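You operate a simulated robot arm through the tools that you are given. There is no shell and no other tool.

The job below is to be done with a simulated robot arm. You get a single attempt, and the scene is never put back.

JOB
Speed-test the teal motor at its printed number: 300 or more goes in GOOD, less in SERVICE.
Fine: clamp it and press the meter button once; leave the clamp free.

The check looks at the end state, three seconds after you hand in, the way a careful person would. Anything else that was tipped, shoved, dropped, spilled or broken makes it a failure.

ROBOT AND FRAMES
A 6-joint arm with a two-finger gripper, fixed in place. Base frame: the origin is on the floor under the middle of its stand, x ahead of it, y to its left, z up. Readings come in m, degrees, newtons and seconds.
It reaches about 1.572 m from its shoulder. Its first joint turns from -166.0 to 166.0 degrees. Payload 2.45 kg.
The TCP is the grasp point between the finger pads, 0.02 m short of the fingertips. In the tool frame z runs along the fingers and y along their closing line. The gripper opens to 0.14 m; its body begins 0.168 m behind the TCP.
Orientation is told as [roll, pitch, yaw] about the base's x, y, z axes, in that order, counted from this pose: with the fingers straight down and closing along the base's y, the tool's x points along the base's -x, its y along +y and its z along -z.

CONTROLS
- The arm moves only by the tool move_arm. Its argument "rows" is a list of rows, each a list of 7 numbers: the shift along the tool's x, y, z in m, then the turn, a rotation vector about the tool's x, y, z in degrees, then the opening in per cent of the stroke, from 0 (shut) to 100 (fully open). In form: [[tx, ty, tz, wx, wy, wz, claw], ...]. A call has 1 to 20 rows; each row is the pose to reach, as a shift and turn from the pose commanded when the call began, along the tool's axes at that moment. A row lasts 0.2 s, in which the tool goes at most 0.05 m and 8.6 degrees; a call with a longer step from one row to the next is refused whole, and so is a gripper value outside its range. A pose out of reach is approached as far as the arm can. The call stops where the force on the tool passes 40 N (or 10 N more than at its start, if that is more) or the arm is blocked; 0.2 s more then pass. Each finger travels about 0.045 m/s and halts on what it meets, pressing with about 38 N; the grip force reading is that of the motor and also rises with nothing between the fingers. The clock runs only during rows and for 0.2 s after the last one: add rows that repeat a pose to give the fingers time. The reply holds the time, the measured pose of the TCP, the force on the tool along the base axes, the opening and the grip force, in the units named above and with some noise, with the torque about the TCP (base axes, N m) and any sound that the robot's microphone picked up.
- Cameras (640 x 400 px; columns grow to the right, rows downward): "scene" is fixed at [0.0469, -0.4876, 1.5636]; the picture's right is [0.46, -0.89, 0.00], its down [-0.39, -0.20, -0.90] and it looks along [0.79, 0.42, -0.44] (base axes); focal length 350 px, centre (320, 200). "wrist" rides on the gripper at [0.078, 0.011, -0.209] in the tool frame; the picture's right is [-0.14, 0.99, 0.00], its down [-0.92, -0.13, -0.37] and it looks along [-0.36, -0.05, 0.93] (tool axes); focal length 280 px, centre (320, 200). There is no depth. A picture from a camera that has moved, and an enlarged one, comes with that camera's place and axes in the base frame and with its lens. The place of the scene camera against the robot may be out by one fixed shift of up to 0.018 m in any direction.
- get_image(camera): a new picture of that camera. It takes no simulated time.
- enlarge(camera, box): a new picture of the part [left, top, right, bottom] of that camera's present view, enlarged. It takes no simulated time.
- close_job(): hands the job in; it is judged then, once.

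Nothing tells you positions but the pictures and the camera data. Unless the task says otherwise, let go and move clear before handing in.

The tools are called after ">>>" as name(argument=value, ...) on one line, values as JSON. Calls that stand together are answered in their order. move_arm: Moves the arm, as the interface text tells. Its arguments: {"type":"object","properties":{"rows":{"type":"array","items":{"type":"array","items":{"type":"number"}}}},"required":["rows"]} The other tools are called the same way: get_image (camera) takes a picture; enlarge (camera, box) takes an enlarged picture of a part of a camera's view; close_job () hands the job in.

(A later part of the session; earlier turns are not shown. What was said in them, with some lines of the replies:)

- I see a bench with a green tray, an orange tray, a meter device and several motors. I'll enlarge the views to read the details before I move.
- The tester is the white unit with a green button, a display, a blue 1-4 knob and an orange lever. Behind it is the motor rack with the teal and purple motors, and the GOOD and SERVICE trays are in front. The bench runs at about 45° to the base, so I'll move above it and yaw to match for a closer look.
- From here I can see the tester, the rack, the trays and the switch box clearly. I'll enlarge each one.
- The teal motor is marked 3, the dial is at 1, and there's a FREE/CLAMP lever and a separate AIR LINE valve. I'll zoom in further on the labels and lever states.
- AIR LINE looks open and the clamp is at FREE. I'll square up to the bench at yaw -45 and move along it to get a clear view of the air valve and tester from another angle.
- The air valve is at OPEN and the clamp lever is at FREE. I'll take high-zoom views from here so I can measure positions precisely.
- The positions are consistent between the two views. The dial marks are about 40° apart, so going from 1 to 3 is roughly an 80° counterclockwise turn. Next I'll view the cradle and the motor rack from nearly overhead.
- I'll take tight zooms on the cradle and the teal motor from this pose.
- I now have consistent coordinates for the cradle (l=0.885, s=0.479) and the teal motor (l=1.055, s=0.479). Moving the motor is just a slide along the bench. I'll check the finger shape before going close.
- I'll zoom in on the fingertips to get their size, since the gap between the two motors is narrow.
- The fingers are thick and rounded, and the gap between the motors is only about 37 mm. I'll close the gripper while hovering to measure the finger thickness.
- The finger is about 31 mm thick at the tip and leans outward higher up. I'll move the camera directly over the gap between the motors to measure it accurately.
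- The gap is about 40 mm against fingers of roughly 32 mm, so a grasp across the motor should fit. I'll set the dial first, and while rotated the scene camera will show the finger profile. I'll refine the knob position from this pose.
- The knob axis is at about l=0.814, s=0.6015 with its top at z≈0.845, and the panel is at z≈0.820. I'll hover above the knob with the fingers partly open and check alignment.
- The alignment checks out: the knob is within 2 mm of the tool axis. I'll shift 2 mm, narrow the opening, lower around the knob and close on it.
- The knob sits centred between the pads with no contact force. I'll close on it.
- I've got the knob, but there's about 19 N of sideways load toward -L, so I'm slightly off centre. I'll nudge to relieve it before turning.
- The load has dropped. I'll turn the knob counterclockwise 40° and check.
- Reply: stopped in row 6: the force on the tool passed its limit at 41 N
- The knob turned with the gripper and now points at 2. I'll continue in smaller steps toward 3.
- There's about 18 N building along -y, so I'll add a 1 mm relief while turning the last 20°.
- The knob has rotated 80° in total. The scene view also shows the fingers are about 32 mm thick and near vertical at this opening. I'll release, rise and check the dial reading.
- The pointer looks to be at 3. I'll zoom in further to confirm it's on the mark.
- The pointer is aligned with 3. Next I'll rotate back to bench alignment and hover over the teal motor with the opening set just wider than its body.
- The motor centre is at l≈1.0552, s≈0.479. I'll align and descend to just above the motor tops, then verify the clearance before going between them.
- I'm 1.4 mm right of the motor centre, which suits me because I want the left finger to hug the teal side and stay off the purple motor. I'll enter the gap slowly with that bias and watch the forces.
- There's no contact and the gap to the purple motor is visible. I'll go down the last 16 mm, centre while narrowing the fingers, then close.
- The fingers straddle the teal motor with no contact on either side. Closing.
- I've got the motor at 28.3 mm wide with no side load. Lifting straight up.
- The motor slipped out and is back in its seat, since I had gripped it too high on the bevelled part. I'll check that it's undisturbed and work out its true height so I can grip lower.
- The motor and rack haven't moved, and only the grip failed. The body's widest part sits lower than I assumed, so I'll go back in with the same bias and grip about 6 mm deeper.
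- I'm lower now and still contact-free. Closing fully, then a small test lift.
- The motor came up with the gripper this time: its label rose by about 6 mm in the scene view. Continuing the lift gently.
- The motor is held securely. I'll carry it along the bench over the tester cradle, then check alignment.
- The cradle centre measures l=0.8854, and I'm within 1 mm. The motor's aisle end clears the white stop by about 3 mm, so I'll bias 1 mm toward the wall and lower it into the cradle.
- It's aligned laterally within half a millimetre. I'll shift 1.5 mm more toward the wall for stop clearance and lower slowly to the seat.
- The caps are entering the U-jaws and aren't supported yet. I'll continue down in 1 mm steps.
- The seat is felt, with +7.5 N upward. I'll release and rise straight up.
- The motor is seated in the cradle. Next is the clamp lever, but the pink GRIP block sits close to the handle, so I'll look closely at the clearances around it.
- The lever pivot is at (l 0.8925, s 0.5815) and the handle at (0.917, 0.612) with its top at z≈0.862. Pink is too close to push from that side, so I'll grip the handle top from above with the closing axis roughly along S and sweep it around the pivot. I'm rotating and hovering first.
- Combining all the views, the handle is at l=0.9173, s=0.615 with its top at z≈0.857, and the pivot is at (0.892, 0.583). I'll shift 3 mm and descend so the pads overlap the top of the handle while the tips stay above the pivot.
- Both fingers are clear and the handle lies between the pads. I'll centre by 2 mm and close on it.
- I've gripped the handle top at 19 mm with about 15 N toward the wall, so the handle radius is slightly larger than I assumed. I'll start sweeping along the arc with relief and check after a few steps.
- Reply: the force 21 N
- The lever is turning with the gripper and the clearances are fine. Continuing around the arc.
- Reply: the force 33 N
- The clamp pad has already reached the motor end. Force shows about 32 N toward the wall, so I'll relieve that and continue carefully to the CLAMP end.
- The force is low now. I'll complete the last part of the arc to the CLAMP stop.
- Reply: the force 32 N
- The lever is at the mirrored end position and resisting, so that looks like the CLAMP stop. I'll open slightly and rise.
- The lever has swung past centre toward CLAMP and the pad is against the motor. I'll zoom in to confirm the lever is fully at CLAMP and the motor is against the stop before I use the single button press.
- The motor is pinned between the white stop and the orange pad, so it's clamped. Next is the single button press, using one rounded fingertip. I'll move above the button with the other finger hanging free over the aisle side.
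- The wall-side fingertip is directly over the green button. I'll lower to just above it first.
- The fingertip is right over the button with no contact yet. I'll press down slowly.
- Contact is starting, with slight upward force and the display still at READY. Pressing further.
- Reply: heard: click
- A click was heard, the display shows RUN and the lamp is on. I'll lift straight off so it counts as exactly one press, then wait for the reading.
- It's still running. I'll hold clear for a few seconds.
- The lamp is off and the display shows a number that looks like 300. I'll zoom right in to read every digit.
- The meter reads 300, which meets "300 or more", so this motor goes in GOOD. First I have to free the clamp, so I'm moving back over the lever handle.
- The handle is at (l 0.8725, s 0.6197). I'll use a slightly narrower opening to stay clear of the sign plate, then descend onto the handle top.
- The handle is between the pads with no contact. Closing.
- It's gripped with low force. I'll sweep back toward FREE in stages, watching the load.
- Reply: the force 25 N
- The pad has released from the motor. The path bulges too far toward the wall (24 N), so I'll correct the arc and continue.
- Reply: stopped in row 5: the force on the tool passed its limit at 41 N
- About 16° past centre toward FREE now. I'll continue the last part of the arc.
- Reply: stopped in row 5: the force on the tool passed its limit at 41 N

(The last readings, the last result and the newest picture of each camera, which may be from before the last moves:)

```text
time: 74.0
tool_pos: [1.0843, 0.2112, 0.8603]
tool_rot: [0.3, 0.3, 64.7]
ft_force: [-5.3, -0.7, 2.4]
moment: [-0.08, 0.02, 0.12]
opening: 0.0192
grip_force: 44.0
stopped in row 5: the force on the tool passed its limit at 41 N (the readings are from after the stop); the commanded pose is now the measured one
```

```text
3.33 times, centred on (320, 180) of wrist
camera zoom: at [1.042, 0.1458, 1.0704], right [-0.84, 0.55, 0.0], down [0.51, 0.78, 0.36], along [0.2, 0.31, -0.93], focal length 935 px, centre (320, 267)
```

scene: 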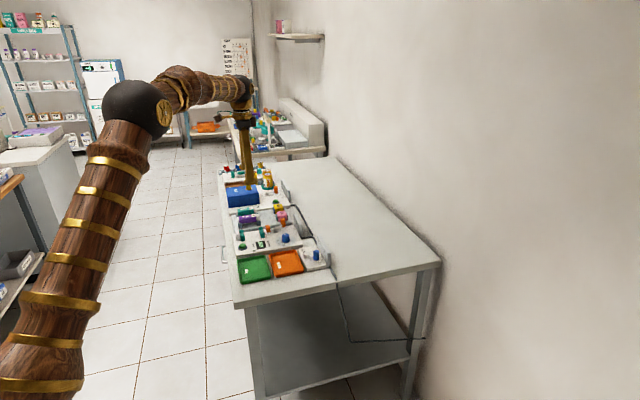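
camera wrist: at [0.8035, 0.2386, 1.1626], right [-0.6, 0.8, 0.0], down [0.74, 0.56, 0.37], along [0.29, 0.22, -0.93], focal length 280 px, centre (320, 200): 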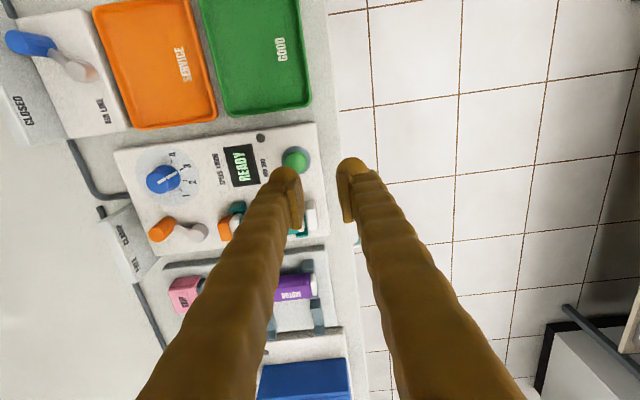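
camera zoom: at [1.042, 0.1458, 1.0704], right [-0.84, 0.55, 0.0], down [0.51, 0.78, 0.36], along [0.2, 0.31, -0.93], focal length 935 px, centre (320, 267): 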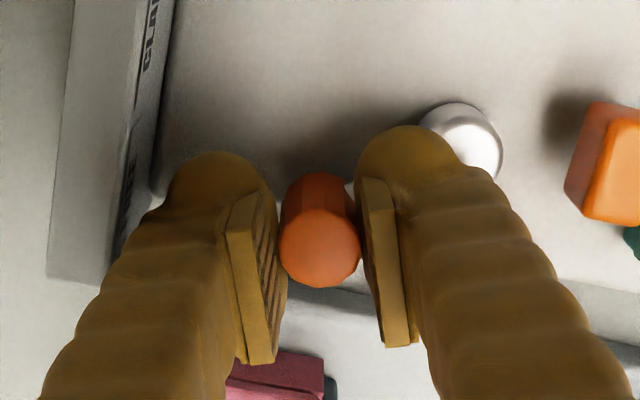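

The lever pose now matches the original FREE grip view almost exactly, and it reached the stop. I'll release and rise.

>>> move_arm(rows=[[0, 0, 0, 0, 0, 0, 22], [0, 0, 0, 0, 0, 0, 22], [0, 0, 0, 0, 0, 0, 22], [0, 0, -0.01, 0, 0, 0, 22], [0, 0, -0.03, 0, 0, 0, 22], [0, 0, -0.06, 0, 0, 0, 22], [0, 0, -0.09, 0, 0, 0, 22], [0, 0, -0.09, 0, 0, 0, 22]])

>>> enlarge(camera="scene", box=[235, 195, 325, 265])

>>> enlarge(camera="scene", box=[275, 205, 315, 245])

>>> get_image(camera="wrist")

```text
time: 75.8
tool_pos: [1.0852, 0.2108, 0.951]
tool_rot: [0.2, 0.1, 64.7]
ft_force: [-0.4, -0.1, 0.1]
moment: [-0.01, 0.0, 0.04]
opening: 0.0308
grip_force: 0.0
```

```text
5.71 times, centred on (280, 230) of scene
camera zoom: at [0.0469, -0.4876, 1.5636], right [0.46, -0.89, 0.0], down [-0.39, -0.2, -0.9], along [0.79, 0.42, -0.44], focal length 1998 px, centre (549, 29)
```

zoom: 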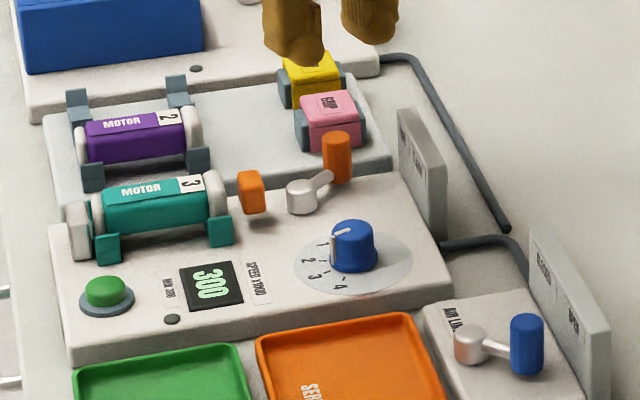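

```text
10.00 times, centred on (295, 225) of scene
camera zoom: at [0.0469, -0.4876, 1.5636], right [0.46, -0.89, 0.0], down [-0.39, -0.2, -0.9], along [0.79, 0.42, -0.44], focal length 3497 px, centre (570, -50)
```

zoom: 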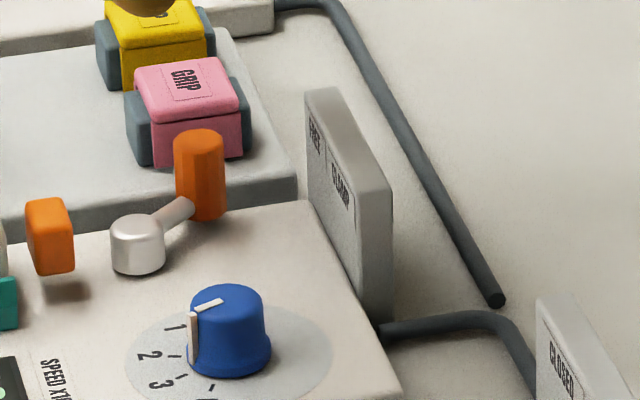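

```text
taken
camera wrist: at [1.0422, 0.1449, 1.1608], right [-0.84, 0.55, 0.0], down [0.51, 0.78, 0.36], along [0.2, 0.31, -0.93], focal length 280 px, centre (320, 200)
```

wrist: 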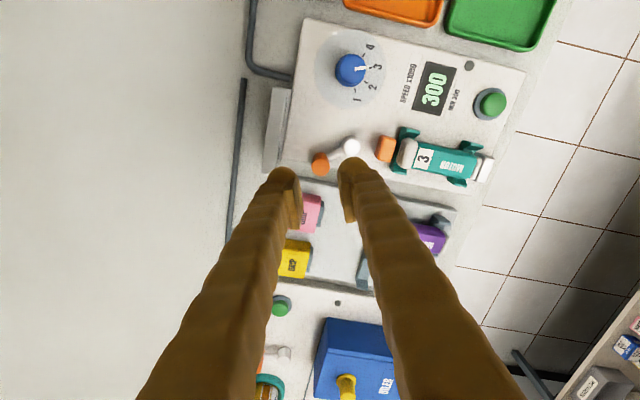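

The lever is at exactly its original FREE position and the pad has retracted. The motor is free, so I'll turn back to bench alignment and hover over it.

>>> move_arm(rows=[[-0.0014, 0.0109, 0, 0, 0, 8.44, 27], [-0.0027, 0.0218, 0, 0, 0, 16.88, 27], [-0.0041, 0.0326, 0, 0, 0, 25.32, 27], [-0.0054, 0.0435, 0, 0, 0, 33.75, 27], [-0.0068, 0.0544, 0, 0, 0, 42.19, 27], [-0.0082, 0.0653, 0, 0, 0, 50.63, 27], [-0.0095, 0.0761, 0, 0, 0, 59.07, 27], [-0.0109, 0.087, 0, 0, 0, 67.5, 27], [-0.0123, 0.0979, 0, 0, 0, 75.95, 27], [-0.0136, 0.1088, 0, 0, 0, 84.38, 27], [-0.015, 0.1196, 0, 0, 0, 92.82, 27], [-0.0163, 0.1305, 0, 0, 0, 101.26, 27], [-0.0177, 0.1414, 0, 0, 0, 109.7, 27], [-0.0177, 0.1414, 0, 0, 0, 109.7, 27], [-0.0177, 0.1414, 0, 0, 0, 109.7, 27]])

>>> get_image(camera="wrist")

>>> enlarge(camera="wrist", box=[240, 90, 400, 210])

```text
time: 79.0
tool_pos: [0.965, 0.2872, 0.9495]
tool_rot: [-0.3, 0.1, -45.0]
ft_force: [-0.2, 0.2, -0.3]
moment: [0.01, 0.05, 0.01]
opening: 0.0379
grip_force: 0.1
```

```text
taken
camera wrist: at [0.9174, 0.3512, 1.1597], right [0.8, 0.6, -0.01], down [0.56, -0.74, 0.37], along [0.22, -0.3, -0.93], focal length 280 px, centre (320, 200)
```

wrist: 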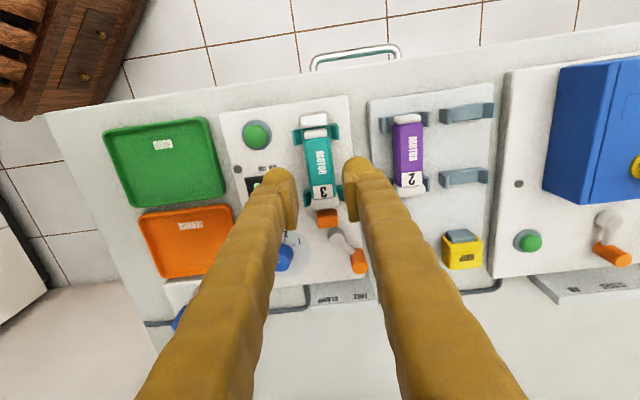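

```text
3.33 times, centred on (320, 150) of wrist
camera zoom: at [0.9174, 0.3512, 1.1597], right [0.8, 0.6, -0.01], down [0.56, -0.74, 0.37], along [0.22, -0.3, -0.93], focal length 935 px, centre (320, 367)
```

zoom: 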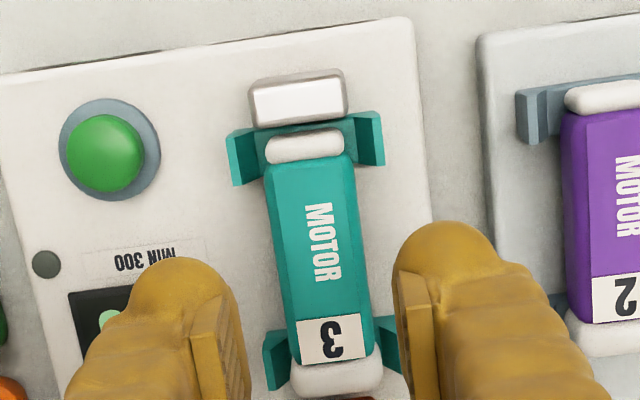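

The motor is now seated against the white stop. I'll level a tiny wrist tilt, align and lower around the motor body to the same grip height as before.

>>> move_arm(rows=[[-0.0012, 0.0005, 0, -0.35, 0, 0, 27], [-0.0012, 0.0005, 0.03, -0.35, 0, 0, 27], [-0.0012, 0.0005, 0.06, -0.35, 0, 0, 27], [-0.0012, 0.0005, 0.078, -0.35, 0, 0, 27], [-0.0012, 0.0005, 0.078, -0.35, 0, 0, 27]])

>>> enlarge(camera="wrist", box=[240, 110, 400, 230])

```text
time: 80.2
tool_pos: [0.9668, 0.2877, 0.873]
tool_rot: [0.1, 0.0, -45.0]
ft_force: [0.0, 0.5, 1.6]
moment: [0.02, -0.01, -0.01]
opening: 0.0378
grip_force: 0.0
```

```text
3.33 times, centred on (320, 170) of wrist
camera zoom: at [0.9183, 0.3502, 1.082], right [0.8, 0.6, 0.0], down [0.56, -0.74, 0.37], along [0.22, -0.29, -0.93], focal length 935 px, centre (320, 300)
```

zoom: 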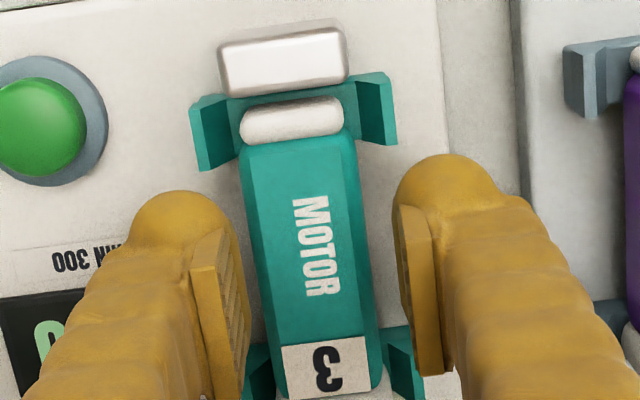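

I'm about 1.5 mm to the right of the motor axis. I'll correct, finish the descent and close.

>>> move_arm(rows=[[0, -0.0013, 0, 0, 0, 0, 27], [0, -0.0013, 0.01, 0, 0, 0, 27], [0, -0.0013, 0.018, 0, 0, 0, 27], [0, -0.0013, 0.024, 0, 0, 0, 27], [0, -0.0013, 0.0285, 0, 0, 0, 27], [0, -0.0013, 0.0285, 0, 0, 0, 27]])

>>> enlarge(camera="wrist", box=[240, 110, 400, 230])

>>> enlarge(camera="scene", box=[235, 215, 285, 260])

```text
time: 81.5
tool_pos: [0.9657, 0.2881, 0.8445]
tool_rot: [0.1, 0.1, -45.0]
ft_force: [0.2, 0.3, -0.2]
moment: [-0.01, 0.01, 0.0]
opening: 0.0378
grip_force: 0.0
```

```text
3.33 times, centred on (320, 170) of wrist
camera zoom: at [0.9174, 0.3491, 1.0537], right [0.8, 0.6, 0.0], down [0.56, -0.74, 0.37], along [0.22, -0.29, -0.93], focal length 935 px, centre (320, 300)
```

zoom: 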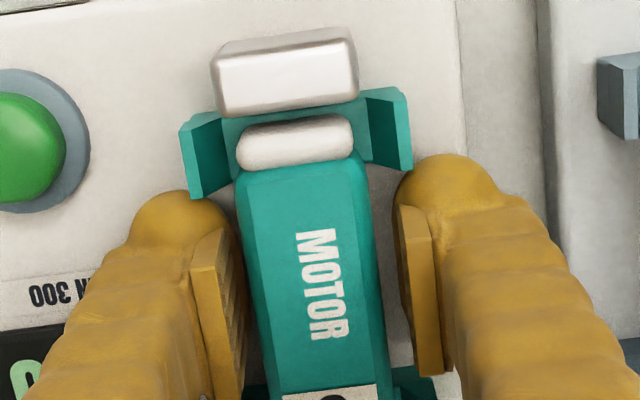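

```text
8.89 times, centred on (260, 238) of scene
camera zoom: at [0.0469, -0.4876, 1.5636], right [0.46, -0.89, 0.0], down [-0.39, -0.2, -0.9], along [0.79, 0.42, -0.44], focal length 3108 px, centre (853, -133)
```

zoom: 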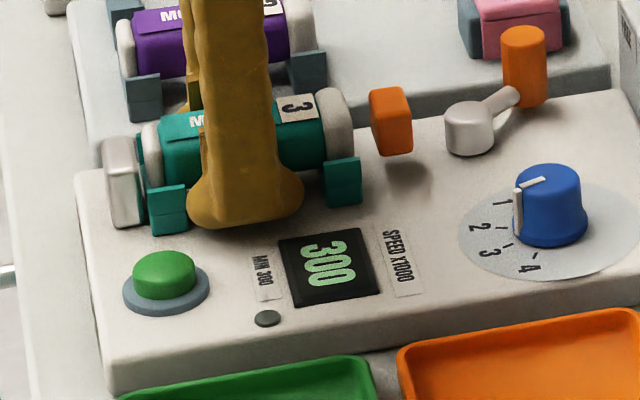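

In position with no contact. Closing and doing a gentle lift.

>>> move_arm(rows=[[0, 0, 0, 0, 0, 0, 5], [0, 0, 0, 0, 0, 0, 5], [0, 0, 0, 0, 0, 0, 5], [0, 0, 0, 0, 0, 0, 5], [0, 0, 0, 0, 0, 0, 5], [0, 0, -0.001, 0, 0, 0, 5], [0, 0, -0.002, 0, 0, 0, 5], [0, 0, -0.003, 0, 0, 0, 5], [0, 0, -0.004, 0, 0, 0, 5], [0, 0, -0.006, 0, 0, 0, 5], [0, 0, -0.006, 0, 0, 0, 5]])

>>> enlarge(camera="scene", box=[235, 215, 285, 260])

```text
time: 84.0
tool_pos: [0.9643, 0.2865, 0.8502]
tool_rot: [0.1, 0.2, -45.0]
ft_force: [0.1, -0.2, 0.3]
moment: [0.01, 0.02, -0.01]
opening: 0.0284
grip_force: 38.0
```

```text
8.89 times, centred on (260, 238) of scene
camera zoom: at [0.0469, -0.4876, 1.5636], right [0.46, -0.89, 0.0], down [-0.39, -0.2, -0.9], along [0.79, 0.42, -0.44], focal length 3108 px, centre (853, -133)
```

zoom: 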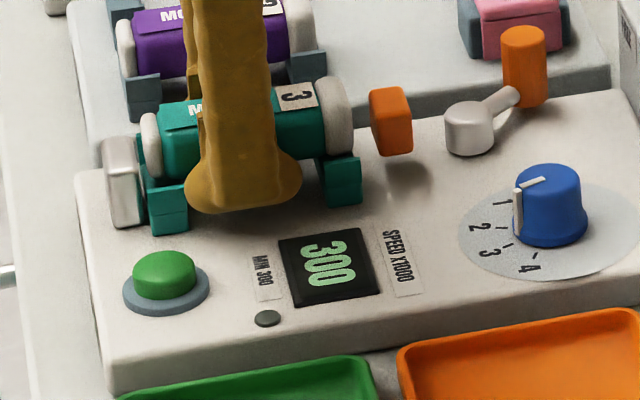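

The motor lifted with the gripper again. The GOOD tray is about 133 × 94 mm and the 89 mm motor won't fit along its short side, so I'll carry it up and over, turn it 90° and inspect the tray from above.

>>> move_arm(rows=[[0, 0, -0.005, 0, 0, 0, 5], [0, 0, -0.012, 0, 0, 0, 5], [0, 0, -0.022, 0, 0, 0, 5], [0, 0, -0.034, 0, 0, 0, 5], [0, 0, -0.048, 0, 0, 0, 5], [0, 0, -0.062, 0, 0, 0, 5], [0, 0, -0.076, 0, 0, 0, 5], [0, 0, -0.085, 0, 0, 0, 5], [0, 0, -0.085, 0, 0, 0, 5]])

>>> enlarge(camera="scene", box=[225, 200, 305, 270])

```text
time: 86.0
tool_pos: [0.9659, 0.2857, 0.9358]
tool_rot: [0.1, 0.0, -44.9]
ft_force: [0.1, 0.4, -0.6]
moment: [-0.02, 0.01, -0.02]
opening: 0.0284
grip_force: 38.6
```

```text
5.71 times, centred on (265, 235) of scene
camera zoom: at [0.0469, -0.4876, 1.5636], right [0.46, -0.89, 0.0], down [-0.39, -0.2, -0.9], along [0.79, 0.42, -0.44], focal length 1998 px, centre (634, 0)
```

zoom: 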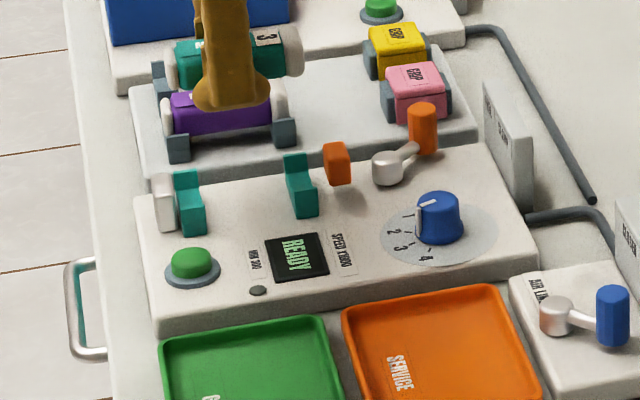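

The display went back to READY after I removed the motor. I'll move so the camera is directly above the GOOD tray and measure its interior.

>>> move_arm(rows=[[-0.01, -0.033, -0.003, 0, 0, 0, 5], [-0.02, -0.066, -0.006, 0, 0, 0, 5], [-0.03, -0.099, -0.009, 0, 0, 0, 5], [-0.04, -0.132, -0.012, 0, 0, 0, 5], [-0.05, -0.165, -0.014, 0, 0, 0, 5], [-0.06, -0.1975, -0.014, 0, 0, 0, 5], [-0.06, -0.1975, -0.014, 0, 0, 0, 5], [-0.06, -0.1975, -0.014, 0, 0, 0, 5]])

>>> get_image(camera="wrist")

>>> enlarge(camera="wrist", box=[220, 20, 420, 170])

>>> enlarge(camera="scene", box=[230, 245, 310, 290])

```text
time: 87.8
tool_pos: [0.8692, 0.1026, 0.9493]
tool_rot: [0.0, 0.1, -45.0]
ft_force: [-0.4, 0.1, -0.4]
moment: [-0.01, 0.02, -0.01]
opening: 0.0286
grip_force: 38.0
```

```text
taken
camera wrist: at [0.8205, 0.165, 1.1585], right [0.8, 0.6, 0.0], down [0.56, -0.74, 0.37], along [0.22, -0.29, -0.93], focal length 280 px, centre (320, 200)
```

wrist: 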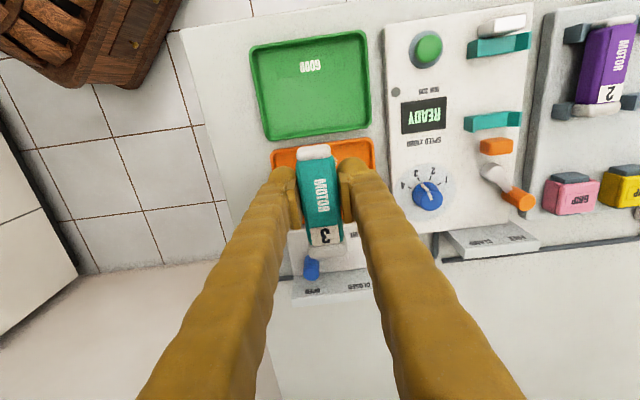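

```text
2.67 times, centred on (320, 95) of wrist
camera zoom: at [0.8205, 0.165, 1.1585], right [0.8, 0.6, 0.0], down [0.56, -0.74, 0.37], along [0.22, -0.29, -0.93], focal length 748 px, centre (320, 480)
```

zoom: 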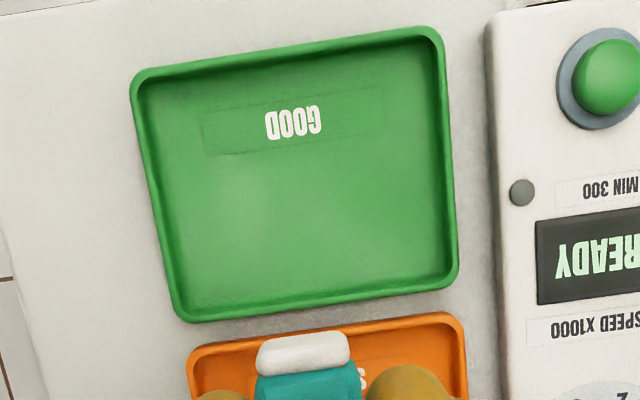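

```text
8.00 times, centred on (270, 268) of scene
camera zoom: at [0.0469, -0.4876, 1.5636], right [0.46, -0.89, 0.0], down [-0.39, -0.2, -0.9], along [0.79, 0.42, -0.44], focal length 2797 px, centre (720, -340)
```

zoom: 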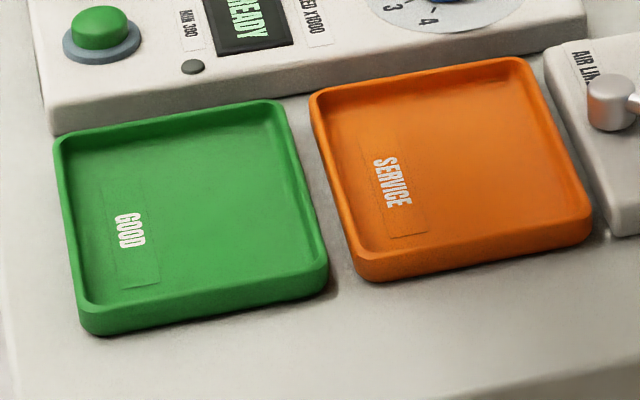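

The tray's outer extents are l 0.626–0.754 and s 0.410–0.512, with its centre at (0.690, 0.461) and a low rim. I'll turn the motor 90° so it lies along the tray's long side and hover over the centre.

>>> move_arm(rows=[[0.0073, 0.0004, 0, 0, 0, -8.2, 5], [0.0146, 0.0007, 0, 0, 0, -16.4, 5], [0.022, 0.0011, 0, 0, 0, -24.5, 5], [0.0293, 0.0015, 0, 0, 0, -32.7, 5], [0.0366, 0.0019, 0, 0, 0, -40.9, 5], [0.0439, 0.0022, 0, 0, 0, -49.1, 5], [0.0512, 0.0026, 0, 0, 0, -57.3, 5], [0.0585, 0.003, 0, 0, 0, -65.5, 5], [0.0659, 0.0034, 0, 0, 0, -73.6, 5], [0.0732, 0.0037, 0, 0, 0, -81.8, 5], [0.0805, 0.0041, 0, 0, 0, -90, 5], [0.0805, 0.0041, 0, 0, 0, -90, 5], [0.0805, 0.0041, 0, 0, 0, -90, 5]])

>>> get_image(camera="wrist")

>>> enlarge(camera="wrist", box=[220, 80, 420, 230])

>>> enlarge(camera="scene", box=[225, 220, 315, 290])

```text
time: 90.5
tool_pos: [0.8162, 0.1635, 0.9503]
tool_rot: [0.1, -0.1, 45.2]
ft_force: [0.9, 0.2, -0.2]
moment: [0.0, 0.02, -0.02]
opening: 0.0286
grip_force: 37.9
```

```text
taken
camera wrist: at [0.7516, 0.1151, 1.1589], right [-0.6, 0.8, 0.0], down [0.74, 0.56, 0.37], along [0.29, 0.23, -0.93], focal length 280 px, centre (320, 200)
```

wrist: 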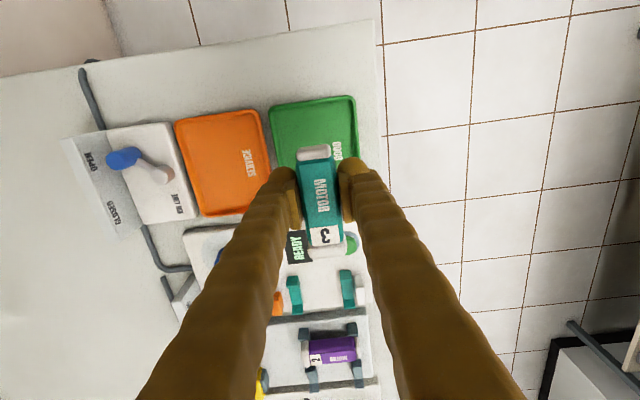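

```text
2.67 times, centred on (320, 155) of wrist
camera zoom: at [0.7516, 0.1151, 1.1589], right [-0.6, 0.8, 0.0], down [0.74, 0.56, 0.37], along [0.29, 0.23, -0.93], focal length 748 px, centre (320, 320)
```

zoom: 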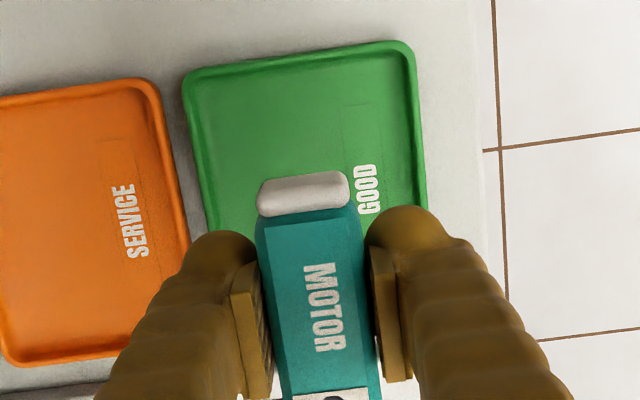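

```text
5.71 times, centred on (270, 255) of scene
camera zoom: at [0.0469, -0.4876, 1.5636], right [0.46, -0.89, 0.0], down [-0.39, -0.2, -0.9], along [0.79, 0.42, -0.44], focal length 1998 px, centre (606, -114)
```

zoom: 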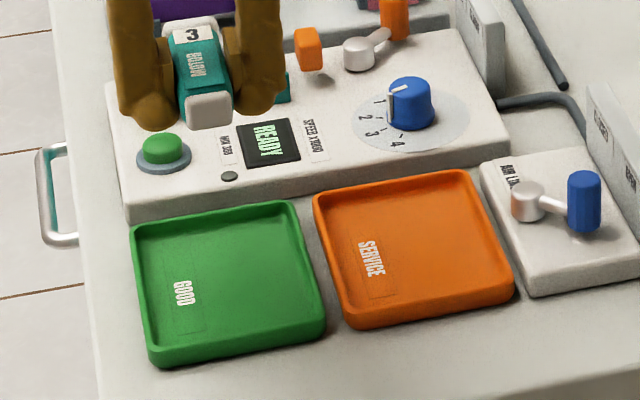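

The motor is lined up over the tray centre. I'll lower toward the tray floor.

>>> move_arm(rows=[[0, -0.0007, 0.02, 0, 0, 0, 5], [0, -0.0007, 0.045, 0, 0, 0, 5], [0, -0.0007, 0.07, 0, 0, 0, 5], [0, -0.0007, 0.09, 0, 0, 0, 5], [0, -0.0007, 0.105, 0, 0, 0, 5], [0, -0.0007, 0.115, 0, 0, 0, 5], [0, -0.0007, 0.115, 0, 0, 0, 5]])

>>> enlarge(camera="wrist", box=[220, 80, 420, 230])

>>> enlarge(camera="scene", box=[225, 230, 305, 290])

```text
time: 92.2
tool_pos: [0.8158, 0.1644, 0.8337]
tool_rot: [0.1, -0.1, 45.0]
ft_force: [0.5, -0.4, -0.5]
moment: [0.0, 0.03, -0.04]
opening: 0.0285
grip_force: 38.1
```

```text
2.67 times, centred on (320, 155) of wrist
camera zoom: at [0.7514, 0.1151, 1.0432], right [-0.6, 0.8, 0.0], down [0.74, 0.56, 0.37], along [0.29, 0.22, -0.93], focal length 748 px, centre (320, 320)
```

zoom: 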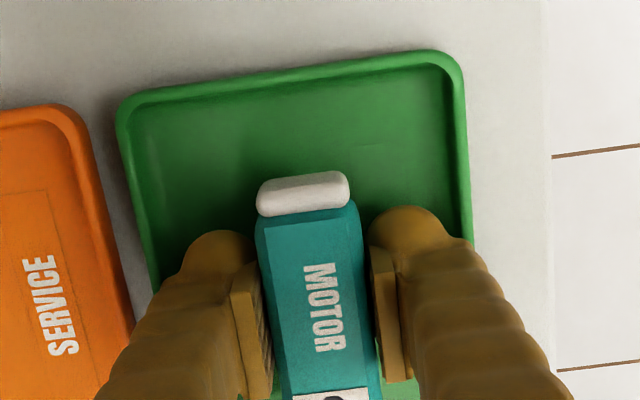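

```text
6.67 times, centred on (265, 260) of scene
camera zoom: at [0.0469, -0.4876, 1.5636], right [0.46, -0.89, 0.0], down [-0.39, -0.2, -0.9], along [0.79, 0.42, -0.44], focal length 2331 px, centre (687, -200)
```

zoom: 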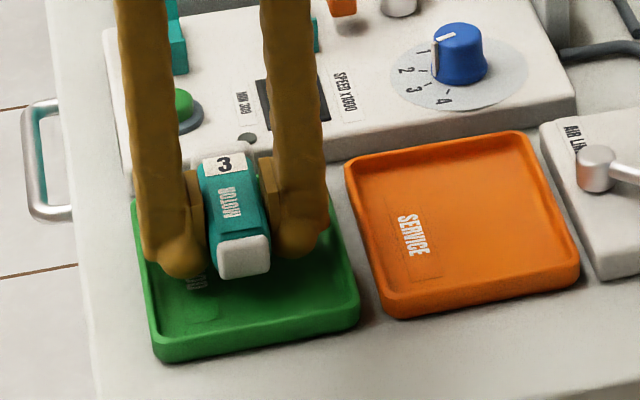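

Both fingers are inside the rim with about 6 mm of margin on each side. I'll ease down until the tips sense the tray floor.

>>> move_arm(rows=[[0, 0, 0.002, 0, 0, 0, 5], [0, 0, 0.004, 0, 0, 0, 5], [0, 0, 0.006, 0, 0, 0, 5], [0, 0, 0.008, 0, 0, 0, 5], [0, 0, 0.01, 0, 0, 0, 5], [0, 0, 0.01, 0, 0, 0, 5]])

>>> enlarge(camera="scene", box=[225, 230, 305, 290])

```text
time: 93.5
tool_pos: [0.8146, 0.1634, 0.825]
tool_rot: [0.0, -0.1, 45.0]
ft_force: [-0.1, 0.5, -1.1]
moment: [0.02, -0.04, 0.01]
opening: 0.0285
grip_force: 37.8
```

```text
6.67 times, centred on (265, 260) of scene
camera zoom: at [0.0469, -0.4876, 1.5636], right [0.46, -0.89, 0.0], down [-0.39, -0.2, -0.9], along [0.79, 0.42, -0.44], focal length 2331 px, centre (687, -200)
```

zoom: 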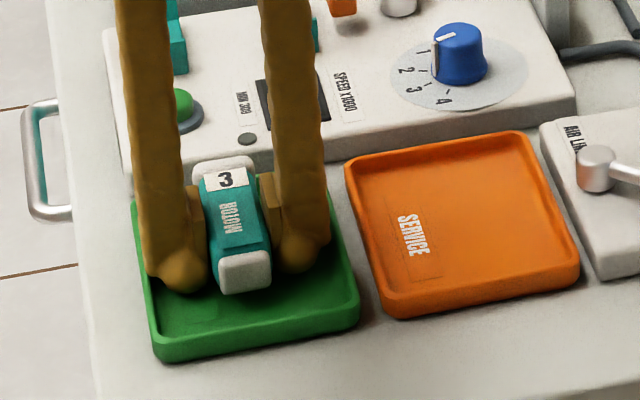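

>>> move_arm(rows=[[0, 0, 0.001, 0, 0, 0, 5], [0, 0, 0.002, 0, 0, 0, 5], [0, 0, 0.003, 0, 0, 0, 5], [0, 0, 0.004, 0, 0, 0, 5], [0, 0, 0.004, 0, 0, 0, 5]])

```text
time: 94.3
tool_pos: [0.8144, 0.1635, 0.8235]
tool_rot: [0.0, -0.2, 45.0]
ft_force: [-3.7, -1.4, 10.2]
moment: [-0.1, 0.08, -0.02]
opening: 0.0287
grip_force: 38.2
stopped in row 3: the force on the tool passed its limit at 44 N (the readings are from after the stop); the commanded pose is now the measured one
```

The floor was felt at TCP z≈0.823, so the motor is within a few millimetres of the tray floor. I'll back off 1 mm, release gently and rise straight up.

>>> move_arm(rows=[[0, 0, -0.001, 0, 0, 0, 5], [0, 0, -0.001, 0, 0, 0, 23], [0, 0, -0.001, 0, 0, 0, 23], [0, 0, -0.001, 0, 0, 0, 23], [0, 0, -0.001, 0, 0, 0, 23]])

>>> enlarge(camera="scene", box=[225, 230, 305, 290])

>>> enlarge(camera="wrist", box=[220, 80, 420, 230])

```text
time: 95.5
tool_pos: [0.8149, 0.1644, 0.825]
tool_rot: [0.1, -0.3, 45.0]
ft_force: [0.0, -0.1, -0.1]
moment: [0.05, -0.02, -0.02]
opening: 0.0321
grip_force: 0.0
```

```text
6.67 times, centred on (265, 260) of scene
camera zoom: at [0.0469, -0.4876, 1.5636], right [0.46, -0.89, 0.0], down [-0.39, -0.2, -0.9], along [0.79, 0.42, -0.44], focal length 2331 px, centre (687, -200)
```

zoom: 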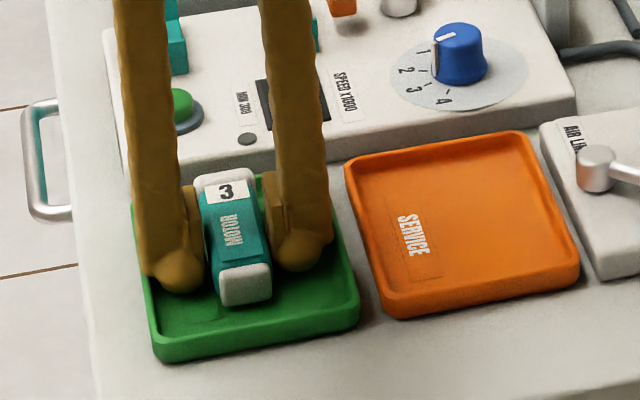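

```text
2.67 times, centred on (320, 155) of wrist
camera zoom: at [0.7511, 0.1156, 1.0337], right [-0.6, 0.8, 0.0], down [0.74, 0.56, 0.37], along [0.29, 0.23, -0.93], focal length 748 px, centre (320, 320)
```

zoom: 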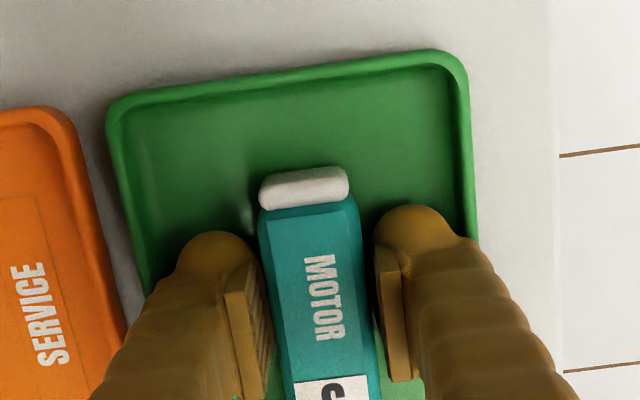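

The motor is resting flat on the GOOD tray floor with the pads clear of it. Rising straight up.

>>> move_arm(rows=[[0, 0, -0.005, 0, 0, 0, 23], [0, 0, -0.012, 0, 0, 0, 23], [0, 0, -0.025, 0, 0, 0, 23], [0, 0, -0.05, 0, 0, 0, 23], [0, 0, -0.09, 0, 0, 0, 23], [0, 0, -0.13, 0, 0, 0, 23], [0, 0, -0.17, 0, 0, 0, 23], [0, 0, -0.2, 0, 0, 0, 23], [0, 0, -0.2, 0, 0, 0, 23]])

>>> get_image(camera="wrist")

>>> enlarge(camera="scene", box=[225, 230, 305, 290])

>>> enlarge(camera="scene", box=[220, 160, 340, 285])

```text
time: 97.5
tool_pos: [0.8129, 0.164, 1.0244]
tool_rot: [0.1, -0.1, 44.9]
ft_force: [-0.7, -0.2, -0.3]
moment: [0.01, -0.02, -0.01]
opening: 0.0321
grip_force: 0.1
```

```text
taken
camera wrist: at [0.7488, 0.1154, 1.2328], right [-0.6, 0.8, 0.0], down [0.74, 0.56, 0.37], along [0.29, 0.23, -0.93], focal length 280 px, centre (320, 200)
```

wrist: 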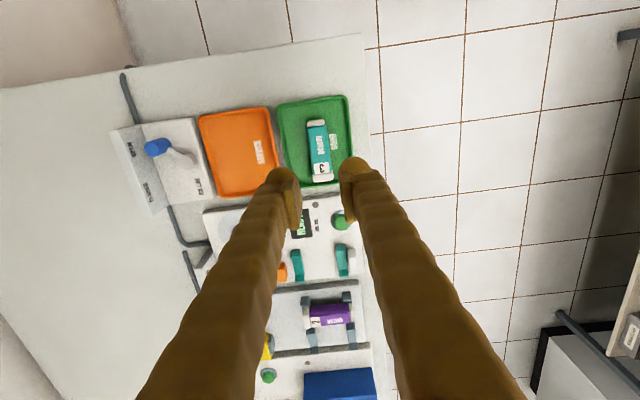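

```text
6.67 times, centred on (265, 260) of scene
camera zoom: at [0.0469, -0.4876, 1.5636], right [0.46, -0.89, 0.0], down [-0.39, -0.2, -0.9], along [0.79, 0.42, -0.44], focal length 2331 px, centre (687, -200)
```

zoom: 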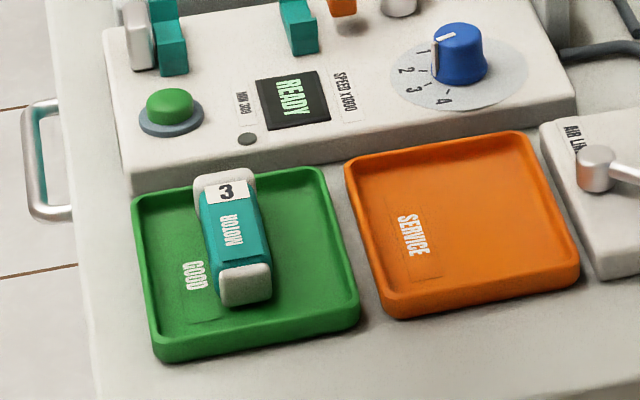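

```text
3.20 times, centred on (280, 222) of scene
camera zoom: at [0.0469, -0.4876, 1.5636], right [0.46, -0.89, 0.0], down [-0.39, -0.2, -0.9], along [0.79, 0.42, -0.44], focal length 1119 px, centre (448, 128)
```

zoom: 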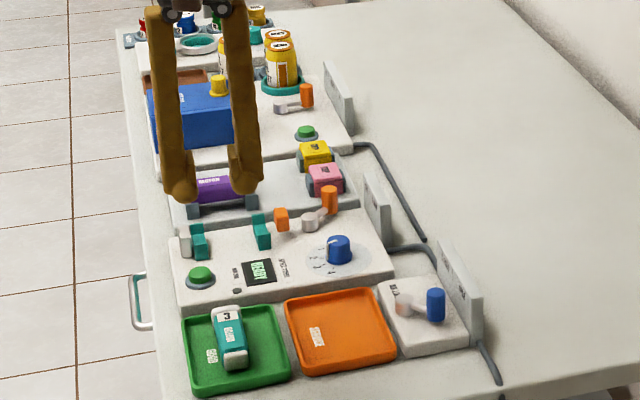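

The motor lies in the GOOD tray, the clamp lever is at FREE and the tester shows READY. I'll do a final overhead check of the motor in the tray and the other items before handing in.

>>> enlarge(camera="wrist", box=[260, 80, 370, 200])

>>> move_arm(rows=[[0.03, 0, -0.02, 0, 0, 0, 40], [0.06, 0, -0.04, 0, 0, 0, 40], [0.1, 0, -0.06, 0, 0, 0, 40], [0.14, 0, -0.08, 0, 0, 0, 40], [0.18, 0, -0.1, 0, 0, 0, 40], [0.18, 0, -0.1, 0, 0, 0, 40]])

>>> get_image(camera="scene")

>>> enlarge(camera="scene", box=[225, 180, 325, 290])

```text
3.33 times, centred on (315, 140) of wrist
camera zoom: at [0.7488, 0.1154, 1.2328], right [-0.6, 0.8, 0.0], down [0.74, 0.56, 0.37], along [0.29, 0.23, -0.93], focal length 935 px, centre (337, 400)
```

zoom: 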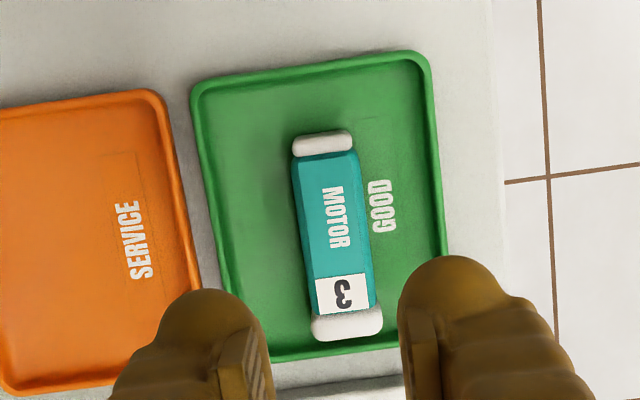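

```text
time: 98.9
tool_pos: [0.6881, 0.0342, 1.1238]
tool_rot: [0.1, -0.2, 45.0]
ft_force: [0.4, 0.4, 0.4]
moment: [-0.01, -0.01, 0.0]
opening: 0.0557
grip_force: 0.0
```

```text
taken
```

scene: 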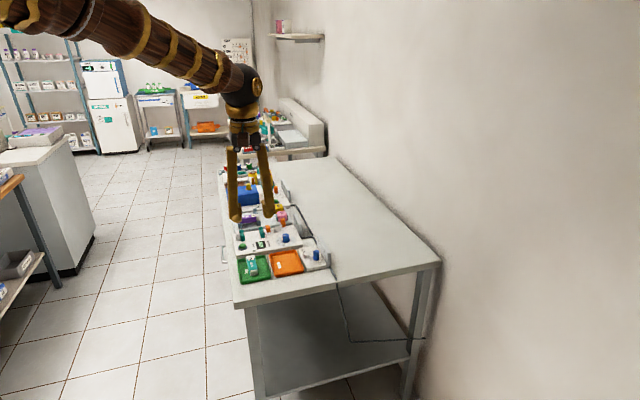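

```text
3.64 times, centred on (275, 235) of scene
camera zoom: at [0.0469, -0.4876, 1.5636], right [0.46, -0.89, 0.0], down [-0.39, -0.2, -0.9], along [0.79, 0.42, -0.44], focal length 1272 px, centre (484, 73)
```

zoom: 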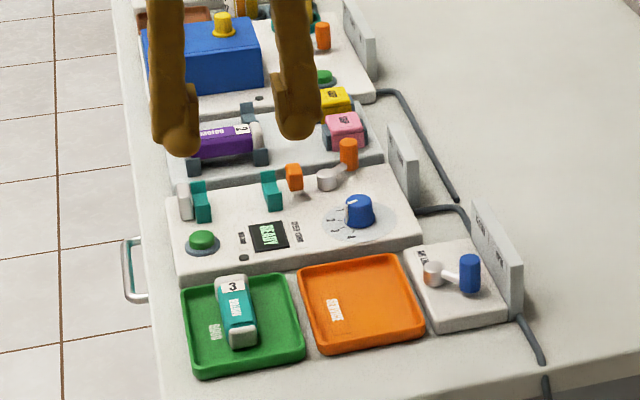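

The motor is fully inside the GOOD tray, the clamp lever is at FREE, nothing else has moved, and the arm is clear. Handing in.

>>> close_job()

```text
The job is handed in.
```

The teal motor passed: it read 300 on the meter, which meets "300 or more", so it is now lying flat in the GOOD tray. The job is handed in.

- **Test:** I set the dial to 3 to match the number printed on the motor, clamped it in the cradle and pressed the meter button once.
- **End state:** The clamp lever is back at FREE and the arm is clear. The dial is still at 3; it started at 1. In the last pictures nothing else on the bench looked moved.
- **Slip:** My first grip was too high, and the motor slipped out of the fingers as I lifted. It settled straight back into its seat in the rack, and the second grip held.
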